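You operate a simulated robot arm through the tools that you are given. There is no shell and no other tool. Be economical: measure what you need, move in short steps, check, and stop when the job is done.

Carry out the task below with a simulated two-armed robot. There is one attempt and no reset: what you move stays moved.

TASK
Pull housing two square until the square gauge reads 0.0 mm.
Fine: shut the blue clamp. The yellow lever locks the bench knob: free it, turn the knob, then lock it again.

Only the result counts: the job must be done as asked and must still hold three seconds after the hand-in. Knocking over, shifting, dropping, spilling or breaking anything else fails it.

THE ROBOT
Two 6-joint arms with two-finger grippers on one trunk, on a base that drives. Base frame: it is fixed to the floor where the robot stands at the start and does not move with it; the origin is under the middle of the robot, x ahead of it, y to its left, z up. Lengths are in mm, angles in degrees, forces in N, time in s.
The left shoulder is at the start at [60, 143, 924], the right one opposite. With the tool pointing down near the work surface each hand reaches from about 320 to 720 mm from the robot's upright axis, wherever it stands, measured 20 degrees to its own side. Places, roughly: bench knob [500, -100, 900]; blue clamp [500, 0, 1000]; red clamp [600, 300, 1000]; square gauge [1100, 200, 1000]; yellow lever [500, -200, 900]. Payload 2.45 kg a hand.
Tool frame (each hand has its own): the origin (TCP) lies between the finger pads and is the grasp point; the fingertips stand 26 mm ahead of it; z points along the fingers, y is the line along which they close. The gripper opens to 96 mm. The gripper's body begins 69 mm behind the TCP.
Orientation is that of the tool frame in the base frame, as a unit quaternion [w, x, y, z]. With the fingers straight down and closing along the base's y, the tool's x points along the base's -x, its y along +y and its z along -z.

THE INTERFACE
- The arms move only by the tool step_arm. It takes "left_motion", "right_motion" or both (then of equal length, played together; a hand with none holds still); each is a list of rows, each a list of 7 numbers: the shift along the tool's x, y, z in mm, then the turn, a rotation vector about the tool's x, y, z in rad, then the gripper command, from -1 (shut) to 1 (fully open), values between in proportion. In form: [[tx, ty, tz, ax, ay, az, fingers], ...]. A call has 1 to 8 rows; each row shifts and turns the commanded pose from where the row before left it, along the tool's axes as they then stand. A row lasts 0.2 s, in which the tool goes at most 50 mm and 8.6 degrees; a call with a longer step from one row to the next is refused whole, and so is a gripper value outside its range. A pose out of reach is approached as far as the arm can. The call stops where the force on the tool passes 60 N (or 10 N more than at its start, if that is more) or the arm is blocked; 0.2 s more then pass. Each finger halts on what it meets, pressing with about 27 N; the grip force reading is that of the motor and also rises with nothing between the fingers. The clock runs only during rows and for 0.2 s after the last one: add rows that do not move to give the fingers time. The reply holds the time, the measured pose of the TCP, the force on the tool along the base axes, the opening and the grip force, in the units named above and with some noise, with the torque about the TCP (base axes, N m) and any sound that the robot's microphone picked up.
- Cameras (640 x 400 px; columns grow to the right, rows downward): "scene" is now at [142.4, -19.9, 1542.4]; the picture's right is [-0.22, -0.98, 0.00], its down [-0.62, 0.14, -0.78] and it looks along [0.76, -0.17, -0.63] (base axes); focal length 251 px, centre (320, 200). "left" rides on the left gripper at [82, -3, -98] in its tool frame; the picture's right is [0.04, 1.00, 0.00], its down [-0.73, 0.03, -0.68] and it looks along [-0.68, 0.03, 0.73] (tool axes); focal length 256 px, centre (320, 200). "right" rides on the right gripper at [82, 3, -98] in its tool frame; the picture's right is [-0.04, 1.00, 0.00], its down [-0.73, -0.03, -0.68] and it looks along [-0.68, -0.03, 0.73] (tool axes); focal length 256 px, centre (320, 200). There is no depth. A picture from a camera that has moved, and an enlarged one, comes with that camera's place and axes in the base frame and with its lens.
- get_image(camera): a new picture of that camera. It takes no simulated time.
- lift_body(by): slides the trunk up (or, below 0, down) by that many mm; the arms and the scene camera ride with it, the base frame stays. It gives what a move gives, with no picture.
- roll_base(legs): drives the robot by 1 to 6 legs, each [ahead, turn to the left] in mm and degrees, along the robot's own axes; the way and the turn of a leg run together, so that a leg with both is an arc; at most 1500 mm and 180 degrees a leg. The arms and the cameras ride along, it lands a little off, and it stops where it bumps. It gives what a move gives.
- turn_head(pan, tilt): turns the head with the scene camera to pan (to the left, within 86 degrees either way) and tilt (down, from -29 to 69), counted from straight ahead of the robot. It gives what a move gives.
- inspect(camera, box): a new picture of the part [left, top, right, bottom] of that camera's present view, enlarged. It takes no simulated time.
- hand_in(): hands the job in; it is judged then, once.

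Go step by step. Nothing tells you exact positions but the pictures and the camera data: compare them with the known pose of the tool, close in by small moves and look again before you grip or let go. The budget is 120 turns and 92 pictures, counting those below and the enlarged ones. Unless the task says otherwise, let go and move clear before handing in, and close with one line.

The tools are called after "Emit:" by a JSON object that holds its "fn" and its "kwargs". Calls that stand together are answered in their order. step_arm: Moves the arms, as the interface text tells. Its arguments: {"type":"object","properties":{"left_motion":{"type":"array","items":{"type":"array","items":{"type":"number"}}},"right_motion":{"type":"array","items":{"type":"array","items":{"type":"number"}}}},"required":[]} The other tools are called the same way: lift_body (by) slides the trunk up or down; roll_base (legs) drives the base; turn_head (pan, tilt) turns the head that bears the scene camera; get_image (camera) takes a picture; inspect (camera, box) takes an enlarged picture of a part of a camera's view; hand_in () hands the job in.

At the start:

```text
clock: 0.0
left_tcp_pos: [365.8, 73.1, 1318.1]
left_orientation: [0.0, 0.0, 1.0, -0.001]
left_contact_force: [0.3, 0.4, -0.2]
left_moment: [0.0, 0.03, 0.03]
left_width: 96.2
left_finger_force: 0.2
right_tcp_pos: [438.2, -247.6, 1252.6]
right_orientation: [0.0, -0.001, 1.0, 0.0]
right_contact_force: [-0.1, -0.8, -0.1]
right_moment: [-0.02, 0.01, -0.02]
right_width: 95.9
right_finger_force: 0.0
trunk travel left (down, up): [-549.0, 41.0]
robot x, y, heading: [-0.3, -1.8, 0.2]
head pan, tilt: [-12.8, 39.2]
```

scene: 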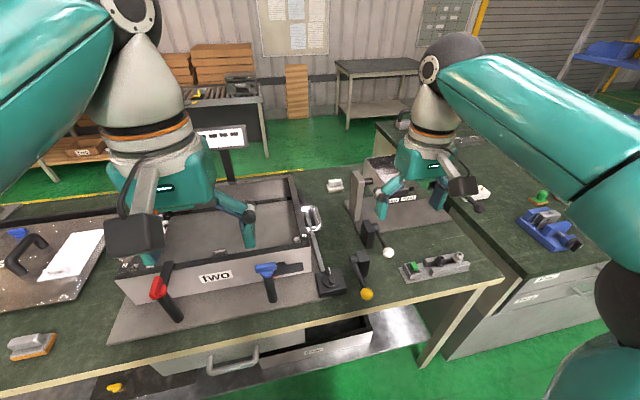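
right: 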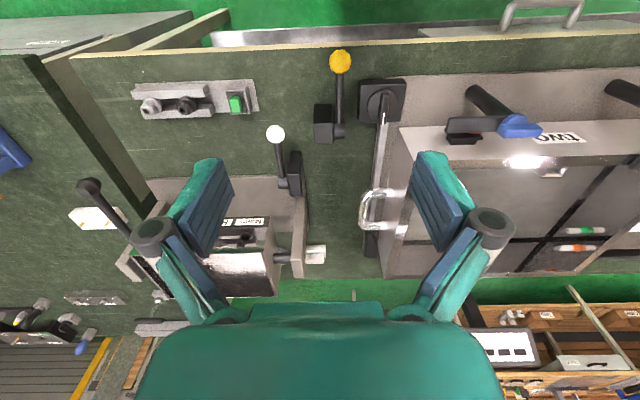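
left: 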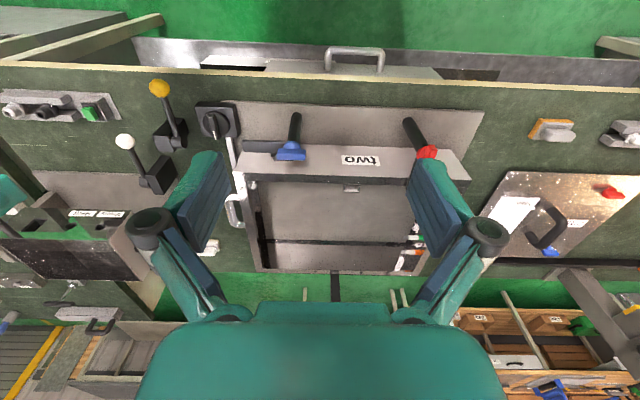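

I see housing "two" with a red and a blue clamp on its near side, a knob and yellow lever to the right, and a gauge display behind. I'll zoom in first.

Emit:
{"fn": "inspect", "kwargs": {"camera": "scene", "box": [100, 170, 420, 370]}}

Emit:
{"fn": "inspect", "kwargs": {"camera": "scene", "box": [180, 110, 280, 172]}}

Emit:
{"fn": "inspect", "kwargs": {"camera": "right", "box": [240, 30, 640, 280]}}

Emit:
{"fn": "inspect", "kwargs": {"camera": "left", "box": [100, 50, 500, 300]}}

```text
2.00 times, centred on (260, 270) of scene
camera zoom: at [142.4, -19.9, 1542.4], right [-0.22, -0.98, 0.0], down [-0.62, 0.14, -0.78], along [0.76, -0.17, -0.63], focal length 501 px, centre (440, 60)
```

zoom: 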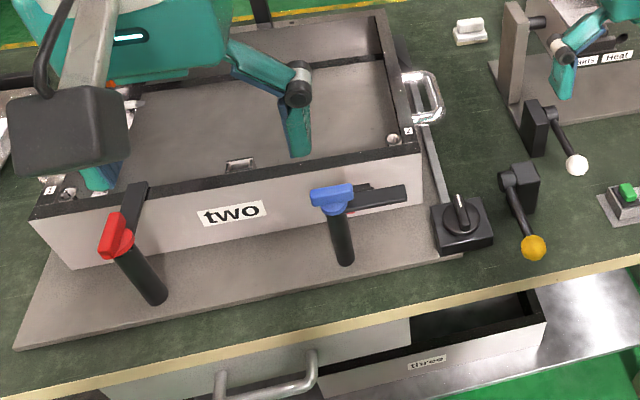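

```text
6.40 times, centred on (230, 141) of scene
camera zoom: at [142.4, -19.9, 1542.4], right [-0.22, -0.98, 0.0], down [-0.62, 0.14, -0.78], along [0.76, -0.17, -0.63], focal length 1604 px, centre (896, 578)
```

zoom: 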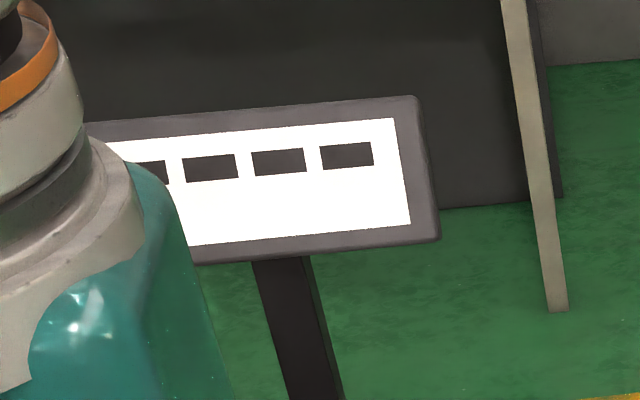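

```text
1.60 times, centred on (440, 155) of right
camera zoom: at [355.7, -242.9, 1351.2], right [0.04, 1.0, 0.0], down [0.73, -0.03, 0.68], along [0.68, -0.03, -0.73], focal length 410 px, centre (128, 272)
```

zoom: 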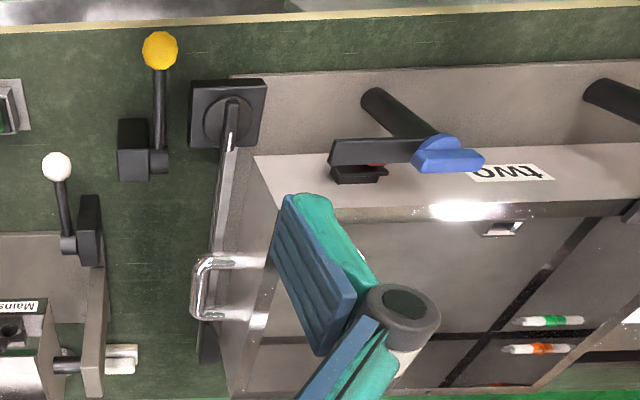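

```text
1.60 times, centred on (300, 175) of left
camera zoom: at [284.3, 69.8, 1416.0], right [-0.04, 1.0, 0.0], down [0.73, 0.03, 0.68], along [0.68, 0.03, -0.73], focal length 410 px, centre (352, 240)
```

zoom: 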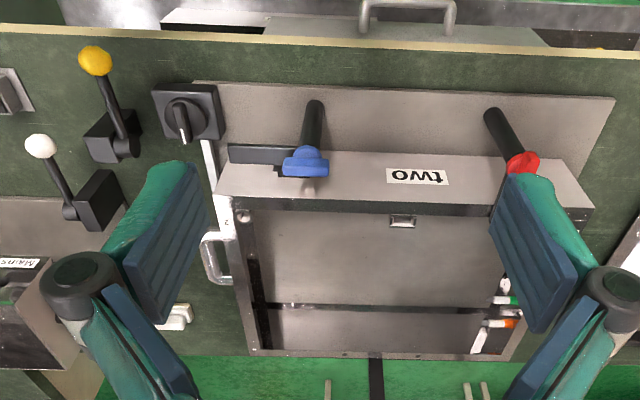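

The left arm hides the gauge. I'll move it up and to the left, then read the gauge.

Emit:
{"fn": "step_arm", "kwargs": {"left_motion": [[0, 50, 0, 0, 0, 0, 1], [0, 50, 0, 0, 0, 0, 1], [0, 50, 0, 0, 0, 0, 1], [0, 50, 0, 0, 0, 0, 1], [0, 50, 0, 0, 0, 0, 1]]}}

Emit:
{"fn": "turn_head", "kwargs": {"pan": 0, "tilt": 40}}

Emit:
{"fn": "get_image", "kwargs": {"camera": "scene"}}

```text
clock: 1.2
left_tcp_pos: [367.3, 323.2, 1315.9]
left_orientation: [0.001, 0.0, 1.0, -0.001]
left_contact_force: [1.0, 0.6, 0.1]
left_moment: [-0.05, -0.03, 0.0]
left_width: 96.1
left_finger_force: 0.1
right_tcp_pos: [436.9, -247.5, 1253.9]
right_orientation: [-0.001, -0.001, 1.0, 0.0]
right_contact_force: [0.4, 0.6, -0.6]
right_moment: [-0.03, 0.02, 0.02]
right_width: 96.2
right_finger_force: 0.1
trunk travel left (down, up): [-549.0, 41.0]
robot x, y, heading: [3.9, -3.8, -0.0]
head pan, tilt: [-12.8, 39.2]
```

```text
clock: 1.9
left_tcp_pos: [368.1, 321.4, 1316.3]
left_orientation: [0.001, 0.0, 1.0, -0.002]
left_contact_force: [0.0, -0.3, 0.1]
left_moment: [-0.02, -0.01, 0.01]
left_width: 95.8
left_finger_force: 0.1
right_tcp_pos: [438.1, -248.8, 1252.9]
right_orientation: [0.0, 0.0, 1.0, 0.0]
right_contact_force: [0.4, 0.7, -0.2]
right_moment: [-0.03, -0.02, -0.01]
right_width: 96.1
right_finger_force: 0.1
trunk travel left (down, up): [-549.0, 41.0]
robot x, y, heading: [2.7, 4.0, -0.0]
head pan, tilt: [0.0, 40.0]
```

```text
84 pictures are left
camera scene: at [143.9, -0.8, 1541.2], right [0.0, -1.0, 0.0], down [-0.64, 0.0, -0.77], along [0.77, 0.0, -0.64], focal length 251 px, centre (320, 200)
```

scene: 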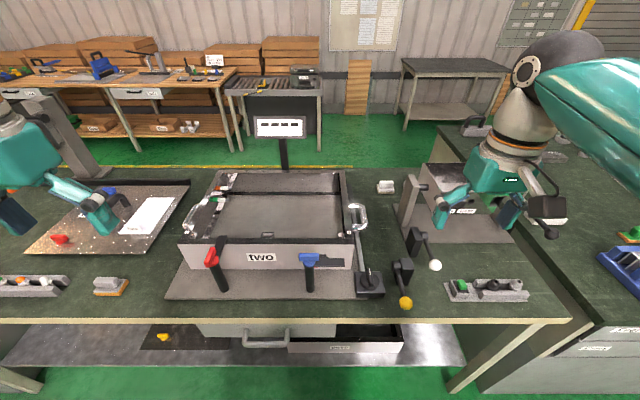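

Emit:
{"fn": "inspect", "kwargs": {"camera": "scene", "box": [170, 160, 450, 335]}}

Emit:
{"fn": "inspect", "kwargs": {"camera": "scene", "box": [248, 108, 312, 148]}}

Emit:
{"fn": "inspect", "kwargs": {"camera": "scene", "box": [280, 230, 420, 318]}}

```text
2.29 times, centred on (310, 248) of scene
camera zoom: at [143.9, -0.8, 1541.2], right [0.0, -1.0, 0.0], down [-0.64, 0.0, -0.77], along [0.77, 0.0, -0.64], focal length 573 px, centre (343, 91)
```

zoom: 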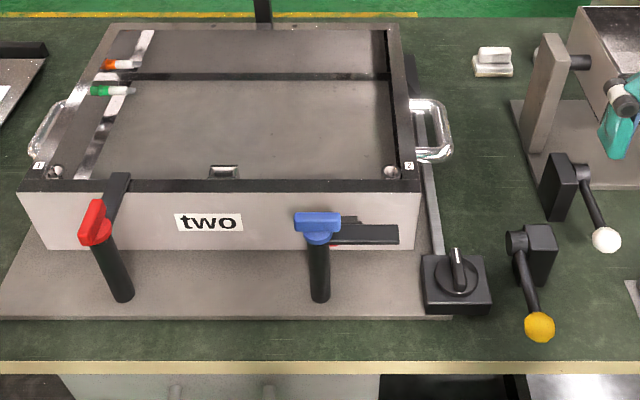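

```text
10.00 times, centred on (280, 128) of scene
camera zoom: at [143.9, -0.8, 1541.2], right [0.0, -1.0, 0.0], down [-0.64, 0.0, -0.77], along [0.77, 0.0, -0.64], focal length 2506 px, centre (720, 920)
```

zoom: 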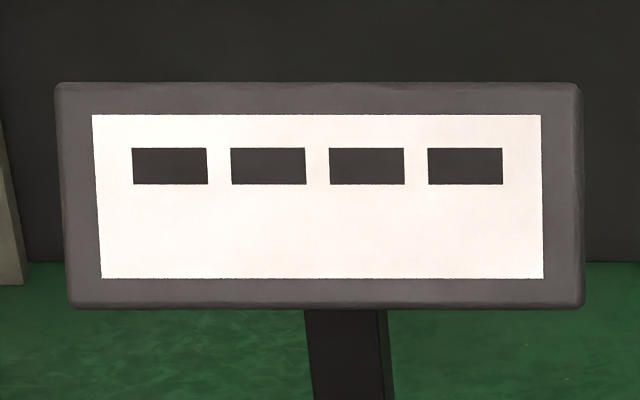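

```text
4.55 times, centred on (350, 274) of scene
camera zoom: at [143.9, -0.8, 1541.2], right [0.0, -1.0, 0.0], down [-0.64, 0.0, -0.77], along [0.77, 0.0, -0.64], focal length 1139 px, centre (184, -136)
```

zoom: 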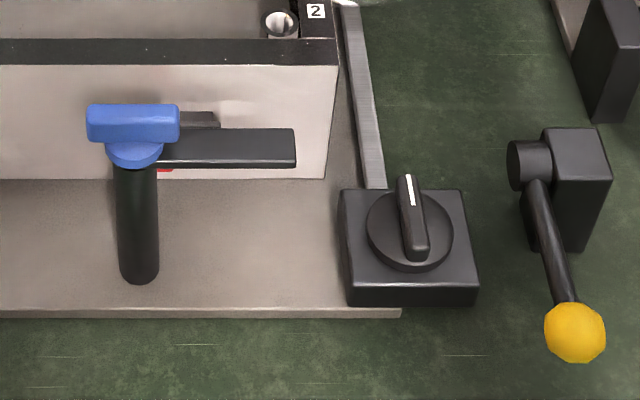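

The gauge shows dashes, so it isn't measuring yet. The red clamp is shut with its arm over the rim. The blue clamp is open, its arm along -y, with its T-bar at about (540, 29, 1020). I'll bring the left hand above it.

Emit:
{"fn": "step_arm", "kwargs": {"left_motion": [[-21.5, -36.5, 20.75, 0, 0, 0, 1], [-21.5, -36.5, 20.75, 0, 0, 0, 1], [-21.5, -36.5, 20.75, 0, 0, 0, 1], [-21.5, -36.5, 20.75, 0, 0, 0, 1], [-21.5, -36.5, 20.75, 0, 0, 0, 1], [-21.5, -36.5, 20.75, 0, 0, 0, 1], [-21.5, -36.5, 20.75, 0, 0, 0, 1], [-21.5, -36.5, 20.75, 0, 0, 0, 1]]}}

Emit:
{"fn": "get_image", "kwargs": {"camera": "left"}}

Emit:
{"fn": "get_image", "kwargs": {"camera": "right"}}

```text
clock: 3.8
left_tcp_pos: [540.1, 27.8, 1151.7]
left_orientation: [0.0, -0.002, 1.0, 0.001]
left_contact_force: [0.7, 0.3, -1.0]
left_moment: [0.03, -0.02, 0.01]
left_width: 96.0
left_finger_force: 0.1
right_tcp_pos: [439.5, -248.5, 1252.9]
right_orientation: [-0.001, 0.0, 1.0, 0.001]
right_contact_force: [0.9, 0.7, -0.2]
right_moment: [0.04, 0.02, 0.01]
right_width: 96.1
right_finger_force: 0.1
trunk travel left (down, up): [-549.0, 41.0]
robot x, y, heading: [1.2, -1.0, 0.2]
head pan, tilt: [0.0, 40.0]
```

```text
80 pictures are left
camera left: at [458.5, 24.4, 1249.5], right [-0.04, 1.0, 0.0], down [0.73, 0.03, 0.68], along [0.68, 0.03, -0.73], focal length 256 px, centre (320, 200)
```

left: 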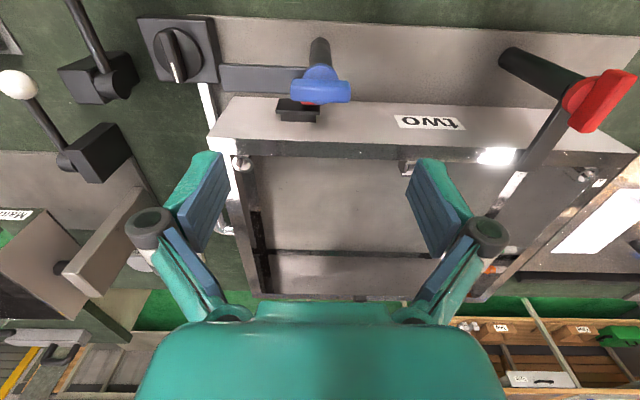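

```text
79 pictures are left
camera right: at [357.5, -244.0, 1350.9], right [0.04, 1.0, 0.0], down [0.73, -0.03, 0.68], along [0.68, -0.03, -0.74], focal length 256 px, centre (320, 200)
```

right: 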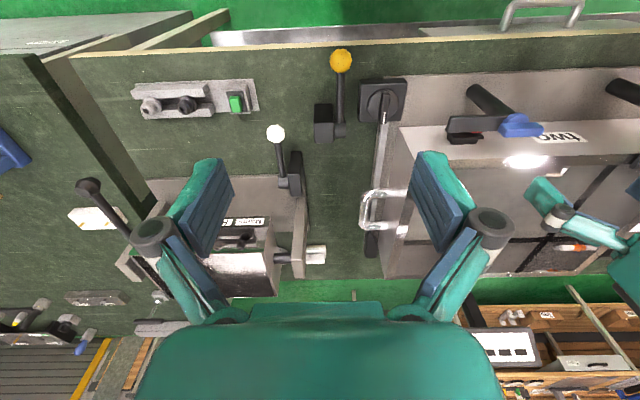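

The blue T-bar is where I estimated. I'll zoom in on it to see its shape.

Emit:
{"fn": "inspect", "kwargs": {"camera": "left", "box": [190, 10, 430, 160]}}

Emit:
{"fn": "step_arm", "kwargs": {"left_motion": [[0, 0, 0, 0, 0, 0.15, 1], [0, 0, 0, 0, 0, 0.15, 1], [0, 0, 0, 0, 0, 0.15, 1], [0, 0, 0, 0, 0, 0.15, 1], [0, 0, 0, 0, 0, 0.15, 1], [0, 0, 0, 0, 0, 0.15, 1], [0, 0, 0, 0, 0, 0.15, 1], [0, 0, 0, 0, 0, 0.15, 1]]}}

Emit:
{"fn": "step_arm", "kwargs": {"left_motion": [[0, 0, 0, 0, 0, 0.15, 0.3], [0, 0, 0, 0, 0, 0.15, 0.3], [0, 0, 0, 0, 0, 0.07, 0.3], [0, 0, 0, 0, 0, 0, 0.3]]}}

Emit:
{"fn": "get_image", "kwargs": {"camera": "left"}}

Emit:
{"fn": "inspect", "kwargs": {"camera": "right", "box": [400, 60, 640, 210]}}

```text
2.67 times, centred on (310, 85) of left
camera zoom: at [458.5, 24.4, 1249.5], right [-0.04, 1.0, 0.0], down [0.73, 0.03, 0.68], along [0.68, 0.03, -0.73], focal length 683 px, centre (347, 507)
```

zoom: 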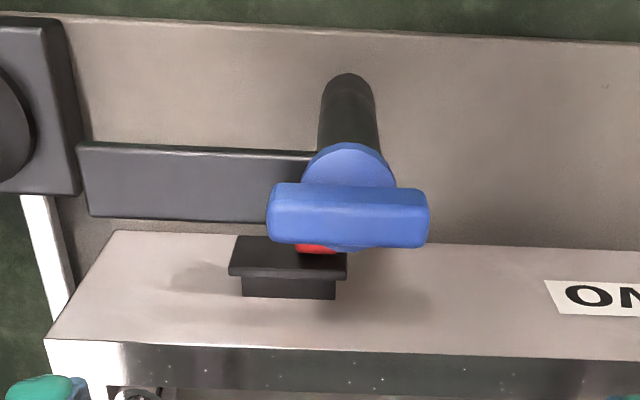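

```text
clock: 5.5
left_tcp_pos: [538.2, 30.8, 1150.1]
left_orientation: [0.001, 0.566, 0.824, 0.0]
left_contact_force: [-0.8, -0.6, 0.4]
left_moment: [0.0, -0.03, -0.02]
left_width: 96.2
left_finger_force: 0.0
right_tcp_pos: [437.7, -247.6, 1253.1]
right_orientation: [0.0, 0.0, 1.0, 0.001]
right_contact_force: [0.1, 0.1, 0.7]
right_moment: [0.01, -0.01, -0.03]
right_width: 96.0
right_finger_force: 0.0
trunk travel left (down, up): [-549.0, 41.0]
robot x, y, heading: [-1.9, 3.1, -0.0]
head pan, tilt: [0.0, 40.0]
```

```text
clock: 6.5
left_tcp_pos: [537.4, 31.4, 1151.0]
left_orientation: [0.001, 0.707, 0.708, 0.0]
left_contact_force: [0.4, 0.0, 0.6]
left_moment: [-0.06, 0.0, -0.03]
left_width: 62.4
left_finger_force: 0.1
right_tcp_pos: [437.8, -246.7, 1252.9]
right_orientation: [0.0, -0.001, 1.0, 0.0]
right_contact_force: [-0.2, 0.6, -0.7]
right_moment: [-0.02, 0.01, 0.0]
right_width: 96.1
right_finger_force: 0.0
trunk travel left (down, up): [-549.0, 41.0]
robot x, y, heading: [0.5, -2.6, 0.0]
head pan, tilt: [0.0, 40.0]
```

```text
77 pictures are left
camera left: at [535.2, 112.9, 1249.9], right [1.0, 0.04, 0.0], down [0.03, -0.73, 0.68], along [0.03, -0.68, -0.73], focal length 256 px, centre (320, 200)
```

left: 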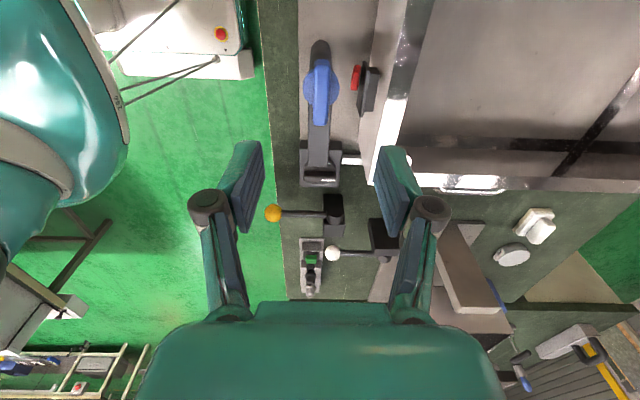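

```text
2.67 times, centred on (520, 135) of right
camera zoom: at [355.9, -242.9, 1351.6], right [0.04, 1.0, 0.0], down [0.73, -0.03, 0.68], along [0.68, -0.03, -0.73], focal length 683 px, centre (-213, 373)
```

zoom: 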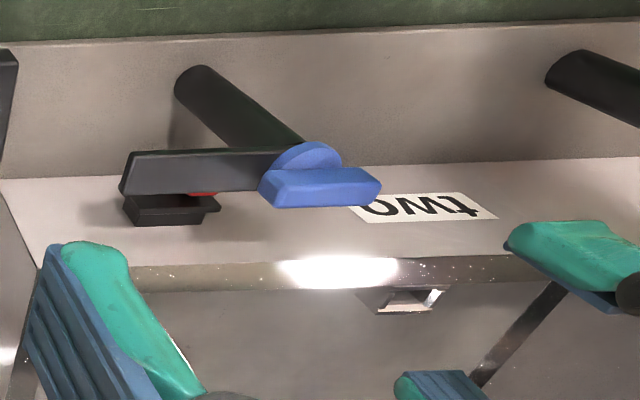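

The T-bar runs along y. The left gripper is now turned to close along x above it, so I'll lower it until the tips straddle the bar.

Emit:
{"fn": "step_arm", "kwargs": {"left_motion": [[0, 0, 40, 0, 0, 0, 0.3], [0, 0, 40, 0, 0, 0, 0.3], [0, 0, 35, 0, 0, 0, 0.3], [0, 0, 0, 0, 0, 0, 0.3]]}}

Emit:
{"fn": "inspect", "kwargs": {"camera": "right", "box": [400, 60, 640, 210]}}

Emit:
{"fn": "get_image", "kwargs": {"camera": "left"}}

Emit:
{"fn": "inspect", "kwargs": {"camera": "scene", "box": [240, 210, 400, 310]}}

```text
clock: 7.5
left_tcp_pos: [537.5, 31.1, 1037.0]
left_orientation: [0.001, 0.707, 0.707, 0.0]
left_contact_force: [-0.2, 0.3, 0.4]
left_moment: [0.01, -0.02, 0.02]
left_width: 62.5
left_finger_force: 0.0
right_tcp_pos: [437.8, -247.6, 1252.2]
right_orientation: [0.0, -0.001, 1.0, 0.0]
right_contact_force: [0.3, -1.2, 0.3]
right_moment: [0.01, 0.01, 0.01]
right_width: 95.8
right_finger_force: 0.2
trunk travel left (down, up): [-549.0, 41.0]
robot x, y, heading: [4.8, 0.2, -0.0]
head pan, tilt: [0.0, 40.0]
```

```text
2.67 times, centred on (520, 135) of right
camera zoom: at [355.5, -243.0, 1351.7], right [0.04, 1.0, 0.0], down [0.73, -0.03, 0.68], along [0.68, -0.03, -0.73], focal length 683 px, centre (-213, 373)
```

zoom: 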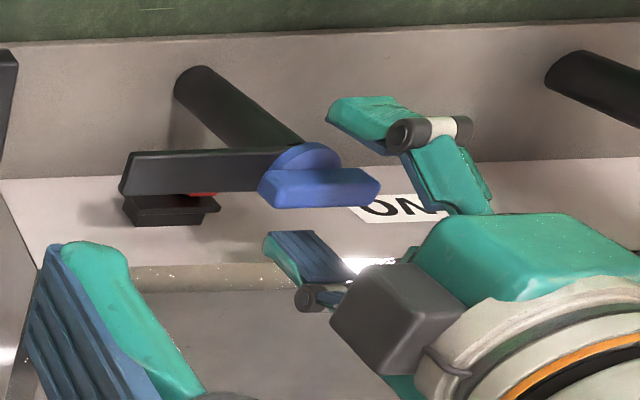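

```text
74 pictures are left
camera left: at [533.9, 112.7, 1134.3], right [1.0, 0.04, 0.0], down [0.03, -0.73, 0.68], along [0.03, -0.68, -0.73], focal length 256 px, centre (320, 200)
```

left: 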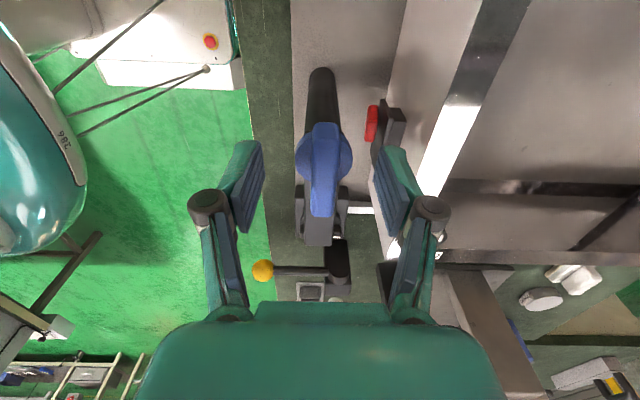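

```text
4.00 times, centred on (320, 260) of scene
camera zoom: at [143.7, -1.0, 1541.2], right [0.0, -1.0, 0.0], down [-0.64, 0.0, -0.77], along [0.77, 0.0, -0.64], focal length 1003 px, centre (320, -40)
```

zoom: 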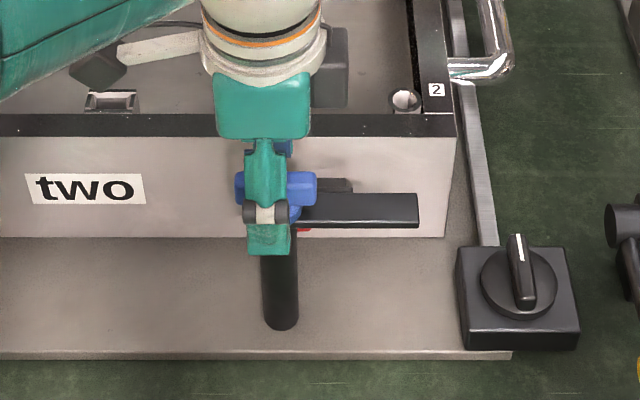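

The bar is centred between the fingers at about y = 25. I'll drop 14 mm and close on it.

Emit:
{"fn": "step_arm", "kwargs": {"left_motion": [[-5, 0, 14, 0, 0, 0, 0.3], [0, 0, 0, 0, 0, 0, -0.2], [0, 0, 0, 0, 0, 0, -1], [0, 0, 0, 0, 0, 0, -1], [0, 0, 0, 0, 0, 0, -1]]}}

Emit:
{"fn": "get_image", "kwargs": {"camera": "left"}}

Emit:
{"fn": "inspect", "kwargs": {"camera": "right", "box": [400, 60, 640, 210]}}

```text
clock: 8.8
left_tcp_pos: [540.1, 25.9, 1022.7]
left_orientation: [0.002, 0.707, 0.708, 0.001]
left_contact_force: [10.3, 1.1, 4.9]
left_moment: [-0.03, -0.46, -0.02]
left_width: 23.9
left_finger_force: 45.0
right_tcp_pos: [438.1, -247.4, 1253.4]
right_orientation: [-0.001, -0.001, 1.0, 0.0]
right_contact_force: [-0.3, -0.2, 0.2]
right_moment: [-0.01, 0.02, 0.02]
right_width: 95.9
right_finger_force: 0.1
trunk travel left (down, up): [-549.0, 41.0]
robot x, y, heading: [0.2, -1.5, -0.1]
head pan, tilt: [0.0, 40.0]
```

```text
72 pictures are left
camera left: at [535.9, 108.2, 1120.9], right [1.0, 0.04, 0.0], down [0.03, -0.73, 0.68], along [0.03, -0.68, -0.73], focal length 256 px, centre (320, 200)
```

left: 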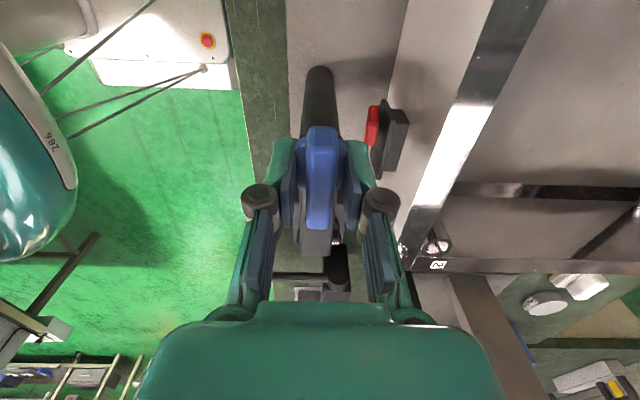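

```text
2.67 times, centred on (520, 135) of right
camera zoom: at [357.1, -242.8, 1351.3], right [0.04, 1.0, 0.0], down [0.73, -0.03, 0.68], along [0.68, -0.03, -0.74], focal length 683 px, centre (-213, 373)
```

zoom: 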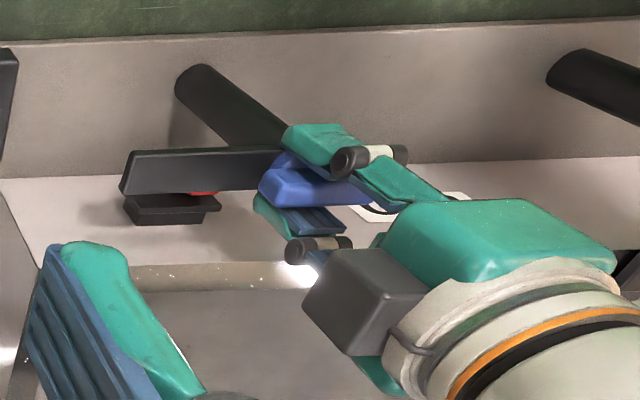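

The bar is gripped. I'll start turning it counter-clockwise (arm from -y to +x) and watch the moment.

Emit:
{"fn": "step_arm", "kwargs": {"left_motion": [[0, 0, 0, 0, 0, -0.14, -1], [0, 0, 0, 0, 0, -0.14, -1], [0, 0, 0, 0, 0, -0.14, -1]]}}

Emit:
{"fn": "inspect", "kwargs": {"camera": "right", "box": [400, 60, 640, 210]}}

```text
clock: 9.6
left_tcp_pos: [540.2, 26.3, 1022.5]
left_orientation: [0.002, 0.542, 0.84, 0.0]
left_contact_force: [15.7, 2.5, 6.9]
left_moment: [0.4, -0.46, -0.04]
left_width: 23.8
left_finger_force: 45.1
right_tcp_pos: [440.1, -247.0, 1251.5]
right_orientation: [-0.002, 0.0, 1.0, 0.001]
right_contact_force: [0.9, 0.7, 0.4]
right_moment: [0.03, 0.0, -0.02]
right_width: 95.7
right_finger_force: 0.1
trunk travel left (down, up): [-549.0, 41.0]
robot x, y, heading: [0.6, -1.6, -0.1]
head pan, tilt: [0.0, 40.0]
```

```text
2.67 times, centred on (520, 135) of right
camera zoom: at [357.7, -242.6, 1351.2], right [0.04, 1.0, 0.0], down [0.73, -0.03, 0.68], along [0.68, -0.03, -0.74], focal length 683 px, centre (-213, 373)
```

zoom: 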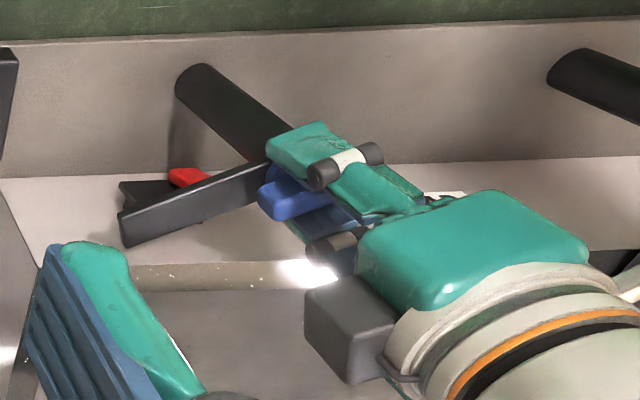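

The arm is swinging freely toward the housing rim. I'll continue toward 90°.

Emit:
{"fn": "step_arm", "kwargs": {"left_motion": [[0, 0, 0, 0, 0, -0.14, -1], [0, 0, 0, 0, 0, -0.14, -1], [0, 0, 0, 0, 0, -0.14, -1], [0, 0, 0, 0, 0, -0.14, -1], [0, 0, 0, 0, 0, -0.14, -1], [0, 0, 0, 0, 0, -0.14, -1]]}}

Emit:
{"fn": "inspect", "kwargs": {"camera": "right", "box": [400, 60, 640, 210]}}

Emit:
{"fn": "inspect", "kwargs": {"camera": "scene", "box": [170, 100, 410, 250]}}

```text
clock: 10.9
left_tcp_pos: [540.1, 27.6, 1022.5]
left_orientation: [0.002, 0.153, 0.988, 0.001]
left_contact_force: [22.5, 9.8, 14.4]
left_moment: [0.46, 0.13, -0.07]
left_width: 23.8
left_finger_force: 44.9
right_tcp_pos: [440.7, -247.4, 1251.8]
right_orientation: [-0.001, 0.0, 1.0, 0.0]
right_contact_force: [0.1, -0.1, -0.2]
right_moment: [0.01, -0.01, 0.03]
right_width: 96.1
right_finger_force: 0.0
trunk travel left (down, up): [-549.0, 41.0]
robot x, y, heading: [-1.0, 0.8, -0.1]
head pan, tilt: [0.0, 40.0]
```

```text
2.67 times, centred on (520, 135) of right
camera zoom: at [358.3, -241.7, 1351.2], right [0.04, 1.0, 0.0], down [0.74, -0.03, 0.68], along [0.68, -0.03, -0.74], focal length 683 px, centre (-213, 373)
```

zoom: 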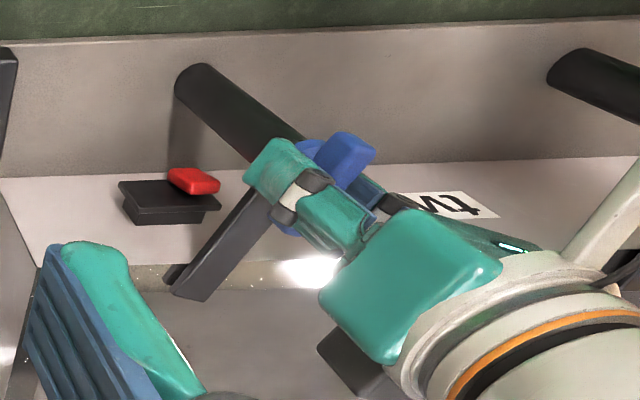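

```text
2.67 times, centred on (290, 175) of scene
camera zoom: at [147.0, 0.5, 1541.0], right [0.0, -1.0, 0.0], down [-0.64, 0.0, -0.76], along [0.76, 0.0, -0.64], focal length 668 px, centre (400, 267)
```

zoom: 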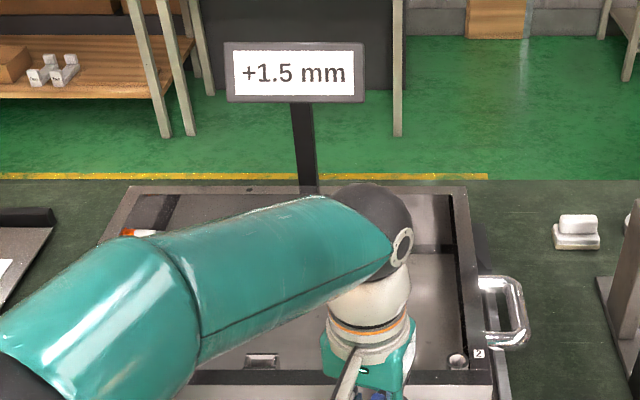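

The gauge has come alive at +1.5 mm. I'll finish the last ~18° of the clamp's swing.

Emit:
{"fn": "step_arm", "kwargs": {"left_motion": [[0, 0, 0, 0, 0, -0.14, -1], [0, 0, 0, 0, 0, -0.14, -1], [0, 0, 0, 0, 0, -0.03, -1]]}}

Emit:
{"fn": "inspect", "kwargs": {"camera": "scene", "box": [170, 100, 410, 250]}}

Emit:
{"fn": "inspect", "kwargs": {"camera": "right", "box": [400, 60, 640, 210]}}

```text
clock: 11.8
left_tcp_pos: [540.8, 27.1, 1023.1]
left_orientation: [0.003, -0.001, 1.0, 0.001]
left_contact_force: [20.4, 13.9, 18.1]
left_moment: [0.28, -0.11, -0.25]
left_width: 23.9
left_finger_force: 45.0
right_tcp_pos: [439.3, -247.1, 1253.0]
right_orientation: [-0.001, -0.001, 1.0, -0.001]
right_contact_force: [0.7, -0.4, 0.2]
right_moment: [0.03, 0.01, -0.05]
right_width: 96.1
right_finger_force: 0.0
trunk travel left (down, up): [-549.0, 41.0]
robot x, y, heading: [-0.2, 3.4, 0.1]
head pan, tilt: [0.0, 40.0]
```

```text
2.67 times, centred on (290, 175) of scene
camera zoom: at [145.9, 1.1, 1541.1], right [0.0, -1.0, 0.0], down [-0.64, 0.0, -0.76], along [0.76, 0.0, -0.64], focal length 668 px, centre (400, 267)
```

zoom: 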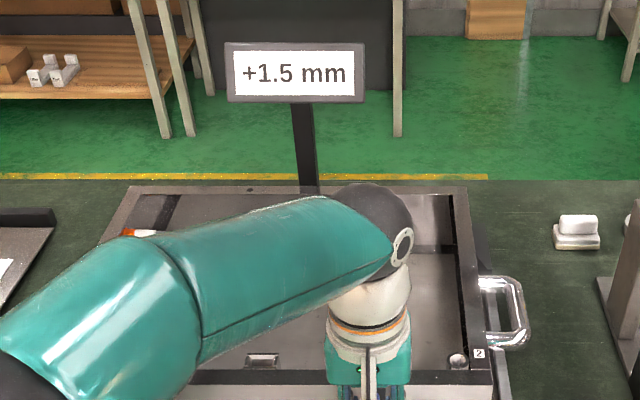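

```text
2.67 times, centred on (520, 135) of right
camera zoom: at [357.5, -241.1, 1351.6], right [0.04, 1.0, 0.0], down [0.73, -0.03, 0.68], along [0.68, -0.03, -0.74], focal length 683 px, centre (-213, 373)
```

zoom: 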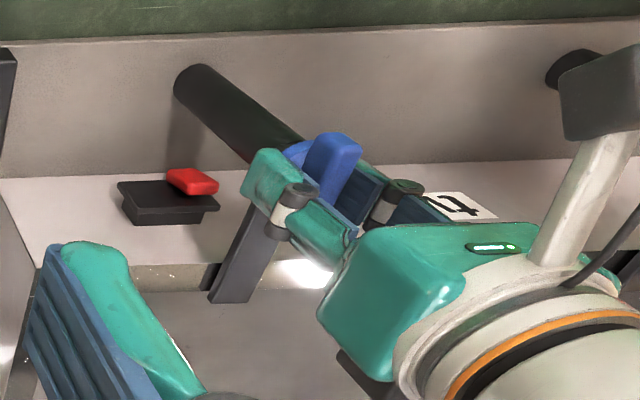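

The clamp arm now lies across the rim like the red one. I'll nudge 3° more to feel for the stop, then let go and back off upward and left.

Emit:
{"fn": "step_arm", "kwargs": {"left_motion": [[0, 0, 0, 0, 0, -0.05, -1], [0, 0, 0, 0, 0, 0, -1]]}}

Emit:
{"fn": "step_arm", "kwargs": {"left_motion": [[0, 0, 0, 0, 0, 0, 0.2], [0, 0, 0, 0, 0, 0, 0.2], [0, 0, -40, 0, 0, 0, 0.2], [0, 0, -50, 0, 0, 0, 0.2], [0, 0, -50, 0, 0, 0, 0.2], [20, 40, -20, 0, 0, 0, 0.2], [20, 40, -20, 0, 0, 0, 0.2], [20, 40, 0, 0, 0, 0, 0.2]]}}

Emit:
{"fn": "step_arm", "kwargs": {"left_motion": [[20, 45, 0, 0, 0, 0, 0.2], [20, 45, 0, 0, 0, 0, 0.2], [20, 45, 0, 0, 0, 0, 0.2], [20, 45, 0, 0, 0, 0, 0.2]]}}

Emit:
{"fn": "get_image", "kwargs": {"camera": "scene"}}

Emit:
{"fn": "inspect", "kwargs": {"camera": "scene", "box": [280, 200, 440, 300]}}

```text
clock: 12.3
left_tcp_pos: [541.2, 28.9, 1021.6]
left_orientation: [0.002, -0.024, 1.0, 0.001]
left_contact_force: [16.6, 14.3, 13.5]
left_moment: [0.29, -0.8, -1.27]
left_width: 24.8
left_finger_force: 45.7
right_tcp_pos: [439.2, -244.5, 1253.3]
right_orientation: [-0.001, 0.0, 1.0, -0.001]
right_contact_force: [0.0, 0.2, 1.4]
right_moment: [0.0, -0.01, 0.02]
right_width: 96.0
right_finger_force: 0.1
trunk travel left (down, up): [-549.0, 41.0]
robot x, y, heading: [0.9, -4.4, 0.0]
head pan, tilt: [0.0, 40.0]
```

```text
clock: 14.2
left_tcp_pos: [469.0, 141.8, 1203.9]
left_orientation: [0.001, -0.024, 1.0, -0.002]
left_contact_force: [-0.1, 0.1, -0.2]
left_moment: [-0.05, -0.06, -0.02]
left_width: 57.4
left_finger_force: 0.1
right_tcp_pos: [438.1, -247.1, 1253.5]
right_orientation: [0.0, -0.001, 1.0, -0.001]
right_contact_force: [0.3, 0.9, 0.3]
right_moment: [-0.01, -0.03, -0.01]
right_width: 96.0
right_finger_force: 0.0
trunk travel left (down, up): [-549.0, 41.0]
robot x, y, heading: [-3.8, -2.1, 0.1]
head pan, tilt: [0.0, 40.0]
```

```text
clock: 15.2
left_tcp_pos: [382.4, 317.2, 1201.9]
left_orientation: [0.001, -0.026, 1.0, -0.001]
left_contact_force: [0.1, 0.5, -0.1]
left_moment: [0.01, -0.01, -0.01]
left_width: 57.4
left_finger_force: 0.1
right_tcp_pos: [435.9, -247.3, 1254.6]
right_orientation: [0.0, -0.002, 1.0, 0.0]
right_contact_force: [-0.8, -0.1, 0.6]
right_moment: [-0.01, -0.01, -0.01]
right_width: 96.0
right_finger_force: 0.1
trunk travel left (down, up): [-549.0, 41.0]
robot x, y, heading: [2.1, -0.1, 0.1]
head pan, tilt: [0.0, 40.0]
```

```text
65 pictures are left
camera scene: at [142.8, -0.6, 1541.3], right [0.0, -1.0, 0.0], down [-0.64, 0.0, -0.77], along [0.77, 0.0, -0.64], focal length 251 px, centre (320, 200)
```

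scene: 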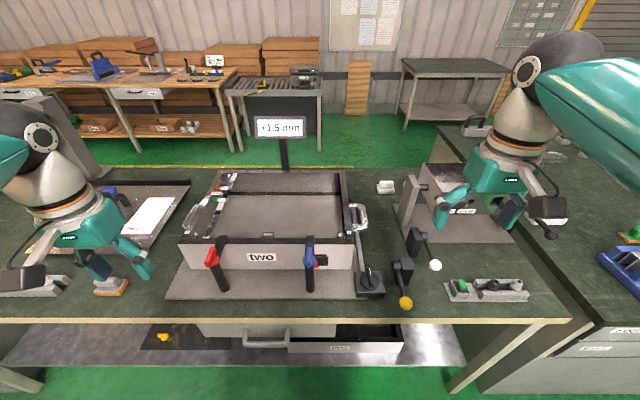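

```text
4.00 times, centred on (360, 250) of scene
camera zoom: at [142.8, -0.6, 1541.3], right [0.0, -1.0, 0.0], down [-0.64, 0.0, -0.77], along [0.77, 0.0, -0.64], focal length 1003 px, centre (160, 0)
```

zoom: 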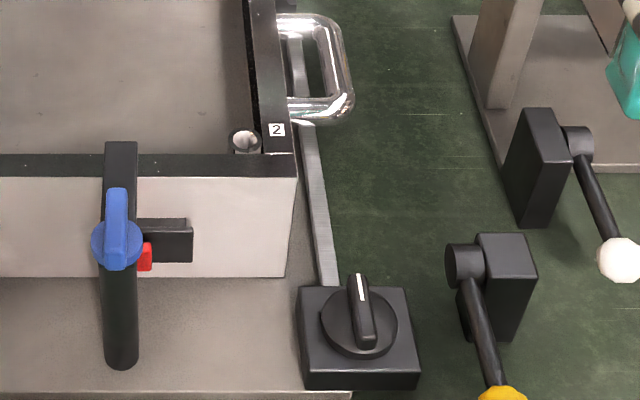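

The clamp is shut against its stop and the gauge holds +1.5 mm. Next I'll bring the right hand over the yellow ball, at about (465, -219, 934), and look closely.

Emit:
{"fn": "step_arm", "kwargs": {"right_motion": [[-7, 7, 42, 0, 0, 0, 0.6], [-7, 7, 42, 0, 0, 0, 0.6], [-7, 7, 42, 0, 0, 0, 0.6], [-7, 7, 42, 0, 0, 0, 0.6]]}}

Emit:
{"fn": "get_image", "kwargs": {"camera": "right"}}

Emit:
{"fn": "get_image", "kwargs": {"camera": "left"}}

Emit:
{"fn": "inspect", "kwargs": {"camera": "scene", "box": [340, 220, 468, 300]}}

```text
clock: 16.1
left_tcp_pos: [384.2, 316.2, 1203.1]
left_orientation: [0.0, -0.025, 1.0, -0.001]
left_contact_force: [0.8, 0.7, 0.2]
left_moment: [0.04, 0.0, -0.01]
left_width: 57.4
left_finger_force: 0.0
right_tcp_pos: [467.1, -219.1, 1083.1]
right_orientation: [0.001, 0.0, 1.0, 0.0]
right_contact_force: [-0.2, -0.3, -0.4]
right_moment: [-0.02, 0.0, -0.01]
right_width: 76.6
right_finger_force: 0.1
trunk travel left (down, up): [-549.0, 41.0]
robot x, y, heading: [0.9, -1.3, 0.3]
head pan, tilt: [0.0, 40.0]
```

```text
63 pictures are left
camera right: at [383.7, -214.0, 1182.0], right [0.04, 1.0, 0.0], down [0.73, -0.03, 0.68], along [0.68, -0.03, -0.73], focal length 256 px, centre (320, 200)
```

right: 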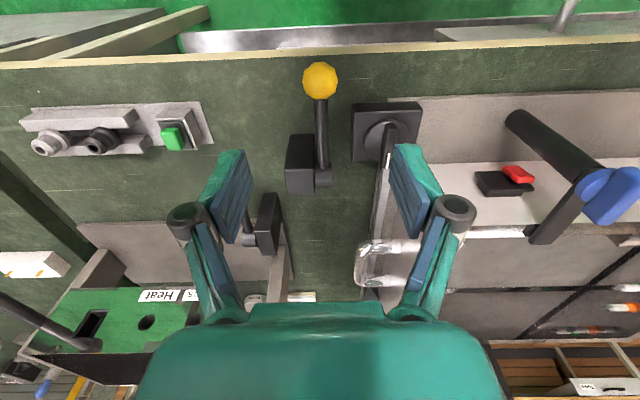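

```text
62 pictures are left
camera left: at [303.4, 309.0, 1301.8], right [-0.09, 1.0, 0.0], down [0.73, 0.07, 0.68], along [0.68, 0.06, -0.73], focal length 256 px, centre (320, 200)
```

left: 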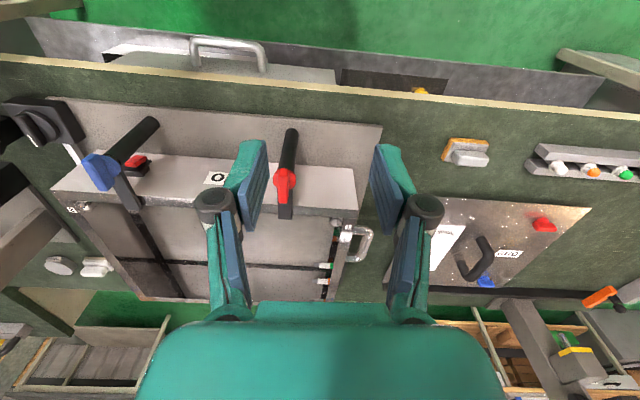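

```text
5.00 times, centred on (404, 260) of scene
camera zoom: at [144.7, -0.9, 1541.1], right [0.0, -1.0, 0.0], down [-0.64, 0.0, -0.77], along [0.77, 0.0, -0.64], focal length 1253 px, centre (-100, -100)
```

zoom: 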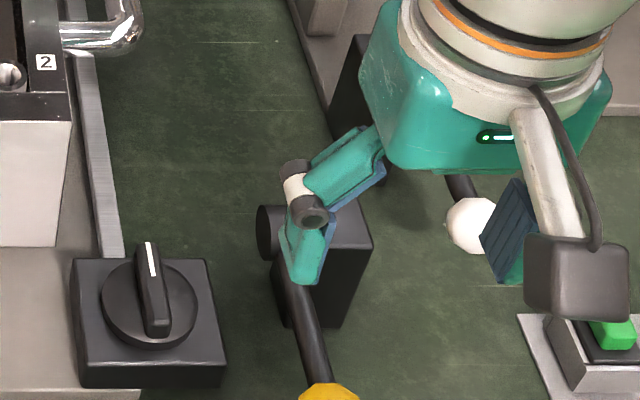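

The ball is at about (464, -218, 934) with a near-horizontal stem from a hub at about (587, -220, 924). I'll lower over it and grip.

Emit:
{"fn": "step_arm", "kwargs": {"right_motion": [[0, 0, 48, 0, 0, 0, 0.3], [2, 0, 48, 0, 0, 0, 0.3], [0, 0, 40, 0, 0, 0, 0.3], [0, 0, 10, 0, 0, 0, 0.3], [0, 0, 0, 0, 0, 0, 0.3]]}}

Emit:
{"fn": "get_image", "kwargs": {"camera": "right"}}

Emit:
{"fn": "inspect", "kwargs": {"camera": "scene", "box": [340, 230, 468, 310]}}

```text
clock: 17.4
left_tcp_pos: [382.9, 316.3, 1202.8]
left_orientation: [0.0, -0.025, 1.0, -0.001]
left_contact_force: [0.6, 0.1, 1.0]
left_moment: [0.0, 0.02, -0.02]
left_width: 57.6
left_finger_force: 0.1
right_tcp_pos: [461.8, -219.0, 938.5]
right_orientation: [0.001, 0.001, 1.0, 0.0]
right_contact_force: [0.0, -0.3, 0.0]
right_moment: [-0.02, -0.02, 0.01]
right_width: 62.2
right_finger_force: 0.1
trunk travel left (down, up): [-549.0, 41.0]
robot x, y, heading: [3.9, -0.3, -0.0]
head pan, tilt: [0.0, 40.0]
```

```text
60 pictures are left
camera right: at [381.3, -214.6, 1037.3], right [0.04, 1.0, 0.0], down [0.73, -0.03, 0.68], along [0.68, -0.03, -0.73], focal length 256 px, centre (320, 200)
```

right: 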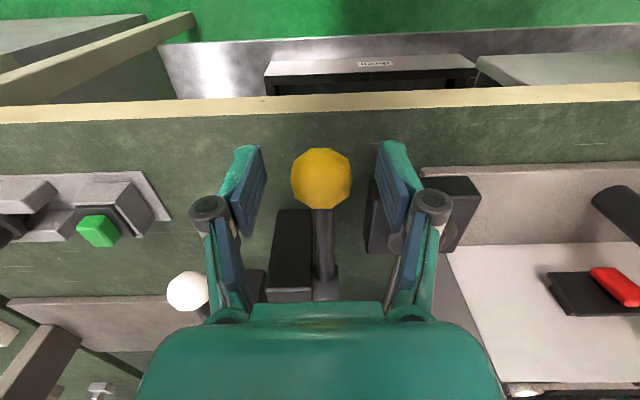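

```text
5.00 times, centred on (404, 270) of scene
camera zoom: at [144.1, -0.9, 1541.2], right [0.0, -1.0, 0.0], down [-0.64, 0.0, -0.77], along [0.77, 0.0, -0.64], focal length 1253 px, centre (-100, -150)
```

zoom: 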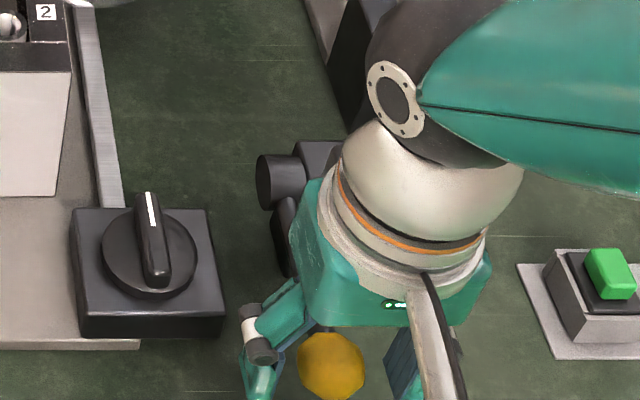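

The ball is centred between the fingers. I'll grip it and lift about 20° along its arc.

Emit:
{"fn": "step_arm", "kwargs": {"right_motion": [[0, 0, 3, 0, 0, 0, -0.2], [0, 0, 0, 0, 0, 0, -1], [0, 0, 0, 0, 0, 0, -1], [0, 0, 0, 0, 0, 0, -1]]}}

Emit:
{"fn": "step_arm", "kwargs": {"right_motion": [[-3.8, 0, -21.5, 0, 0, 0, -1], [-7.4, 0, -20.4, 0, 0, 0, -1]]}}

Emit:
{"fn": "get_image", "kwargs": {"camera": "right"}}

```text
clock: 18.4
left_tcp_pos: [382.9, 316.4, 1203.8]
left_orientation: [0.001, -0.025, 1.0, -0.001]
left_contact_force: [-0.5, 0.1, 0.8]
left_moment: [0.0, -0.01, -0.01]
left_width: 57.6
left_finger_force: 0.0
right_tcp_pos: [463.4, -218.7, 935.8]
right_orientation: [0.0, -0.002, 1.0, -0.001]
right_contact_force: [0.9, 3.2, 0.9]
right_moment: [0.04, -0.04, 0.0]
right_width: 31.0
right_finger_force: 45.3
trunk travel left (down, up): [-549.0, 41.0]
robot x, y, heading: [0.8, -1.6, -0.1]
head pan, tilt: [0.0, 40.0]
```

```text
clock: 18.9
left_tcp_pos: [384.3, 316.7, 1202.5]
left_orientation: [0.001, -0.025, 1.0, -0.001]
left_contact_force: [-0.4, -0.2, -0.4]
left_moment: [0.0, 0.02, -0.03]
left_width: 57.4
left_finger_force: 0.0
right_tcp_pos: [471.2, -217.8, 977.6]
right_orientation: [-0.003, 0.0, 1.0, 0.0]
right_contact_force: [-9.5, 5.1, -11.1]
right_moment: [0.05, 1.31, -0.03]
right_width: 31.6
right_finger_force: 44.9
trunk travel left (down, up): [-549.0, 41.0]
robot x, y, heading: [0.6, -1.2, -0.1]
head pan, tilt: [0.0, 40.0]
```

```text
58 pictures are left
camera right: at [390.4, -213.9, 1076.9], right [0.04, 1.0, 0.0], down [0.74, -0.03, 0.67], along [0.67, -0.03, -0.74], focal length 256 px, centre (320, 200)
```

right: 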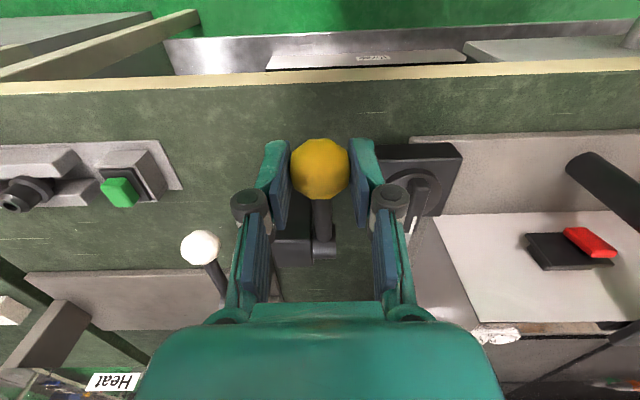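

The lever follows. I'll keep following the arc in small steps.

Emit:
{"fn": "step_arm", "kwargs": {"right_motion": [[-10.9, 0, -18.9, 0, 0, 0, -1], [-14, 0, -16.7, 0, 0, 0, -1]]}}

Emit:
{"fn": "get_image", "kwargs": {"camera": "right"}}

```text
clock: 19.6
left_tcp_pos: [382.4, 317.8, 1203.6]
left_orientation: [0.001, -0.025, 1.0, 0.0]
left_contact_force: [0.1, 0.1, 0.6]
left_moment: [-0.01, 0.03, 0.02]
left_width: 57.5
left_finger_force: 0.0
right_tcp_pos: [496.4, -218.8, 1013.7]
right_orientation: [-0.001, -0.001, 1.0, 0.0]
right_contact_force: [-13.6, 5.4, -7.7]
right_moment: [0.09, 1.37, -0.03]
right_width: 31.8
right_finger_force: 45.2
trunk travel left (down, up): [-549.0, 41.0]
robot x, y, heading: [-0.8, -2.4, 0.0]
head pan, tilt: [0.0, 40.0]
```

```text
57 pictures are left
camera right: at [414.3, -214.0, 1113.0], right [0.04, 1.0, 0.0], down [0.74, -0.03, 0.68], along [0.68, -0.03, -0.74], focal length 256 px, centre (320, 200)
```

right: 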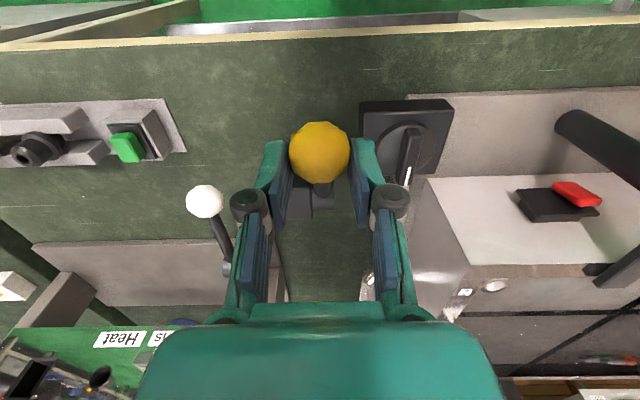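

Emit:
{"fn": "step_arm", "kwargs": {"right_motion": [[-16.7, 0, -14, 0, 0, 0, -1], [-18.9, 0, -10.9, 0, 0, 0, -1], [-20.4, 0, -7.4, 0, 0, 0, -1]]}}

Emit:
{"fn": "get_image", "kwargs": {"camera": "right"}}

Emit:
{"fn": "inspect", "kwargs": {"camera": "scene", "box": [340, 220, 468, 300]}}

```text
clock: 20.4
left_tcp_pos: [383.6, 316.8, 1202.9]
left_orientation: [-0.001, -0.026, 1.0, -0.001]
left_contact_force: [0.1, 0.5, -0.1]
left_moment: [-0.03, 0.0, 0.06]
left_width: 57.8
left_finger_force: 0.1
right_tcp_pos: [557.1, -220.5, 1045.5]
right_orientation: [0.001, -0.001, 1.0, 0.0]
right_contact_force: [-0.4, -0.2, 0.4]
right_moment: [-0.05, -0.03, 0.0]
right_width: 0.1
right_finger_force: 28.5
trunk travel left (down, up): [-549.0, 41.0]
robot x, y, heading: [-2.0, 1.3, 0.0]
head pan, tilt: [0.0, 40.0]
```

```text
56 pictures are left
camera right: at [474.1, -215.2, 1143.7], right [0.04, 1.0, 0.0], down [0.73, -0.03, 0.68], along [0.68, -0.03, -0.73], focal length 256 px, centre (320, 200)
```

right: 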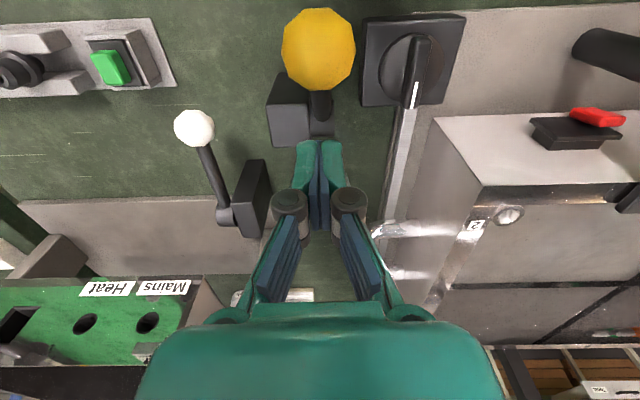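

```text
5.00 times, centred on (404, 260) of scene
camera zoom: at [144.2, -0.2, 1541.2], right [0.0, -1.0, 0.0], down [-0.64, 0.0, -0.77], along [0.77, 0.0, -0.64], focal length 1253 px, centre (-100, -100)
```

zoom: 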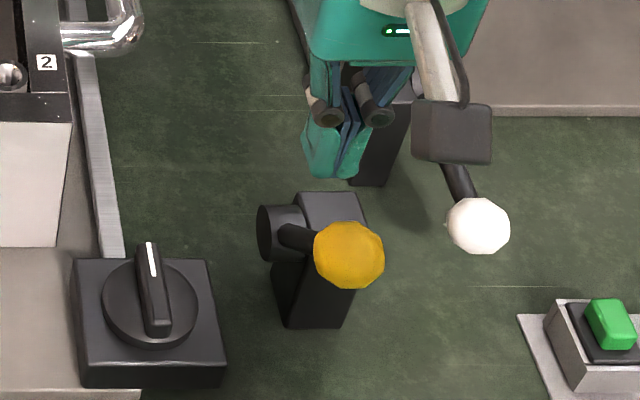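

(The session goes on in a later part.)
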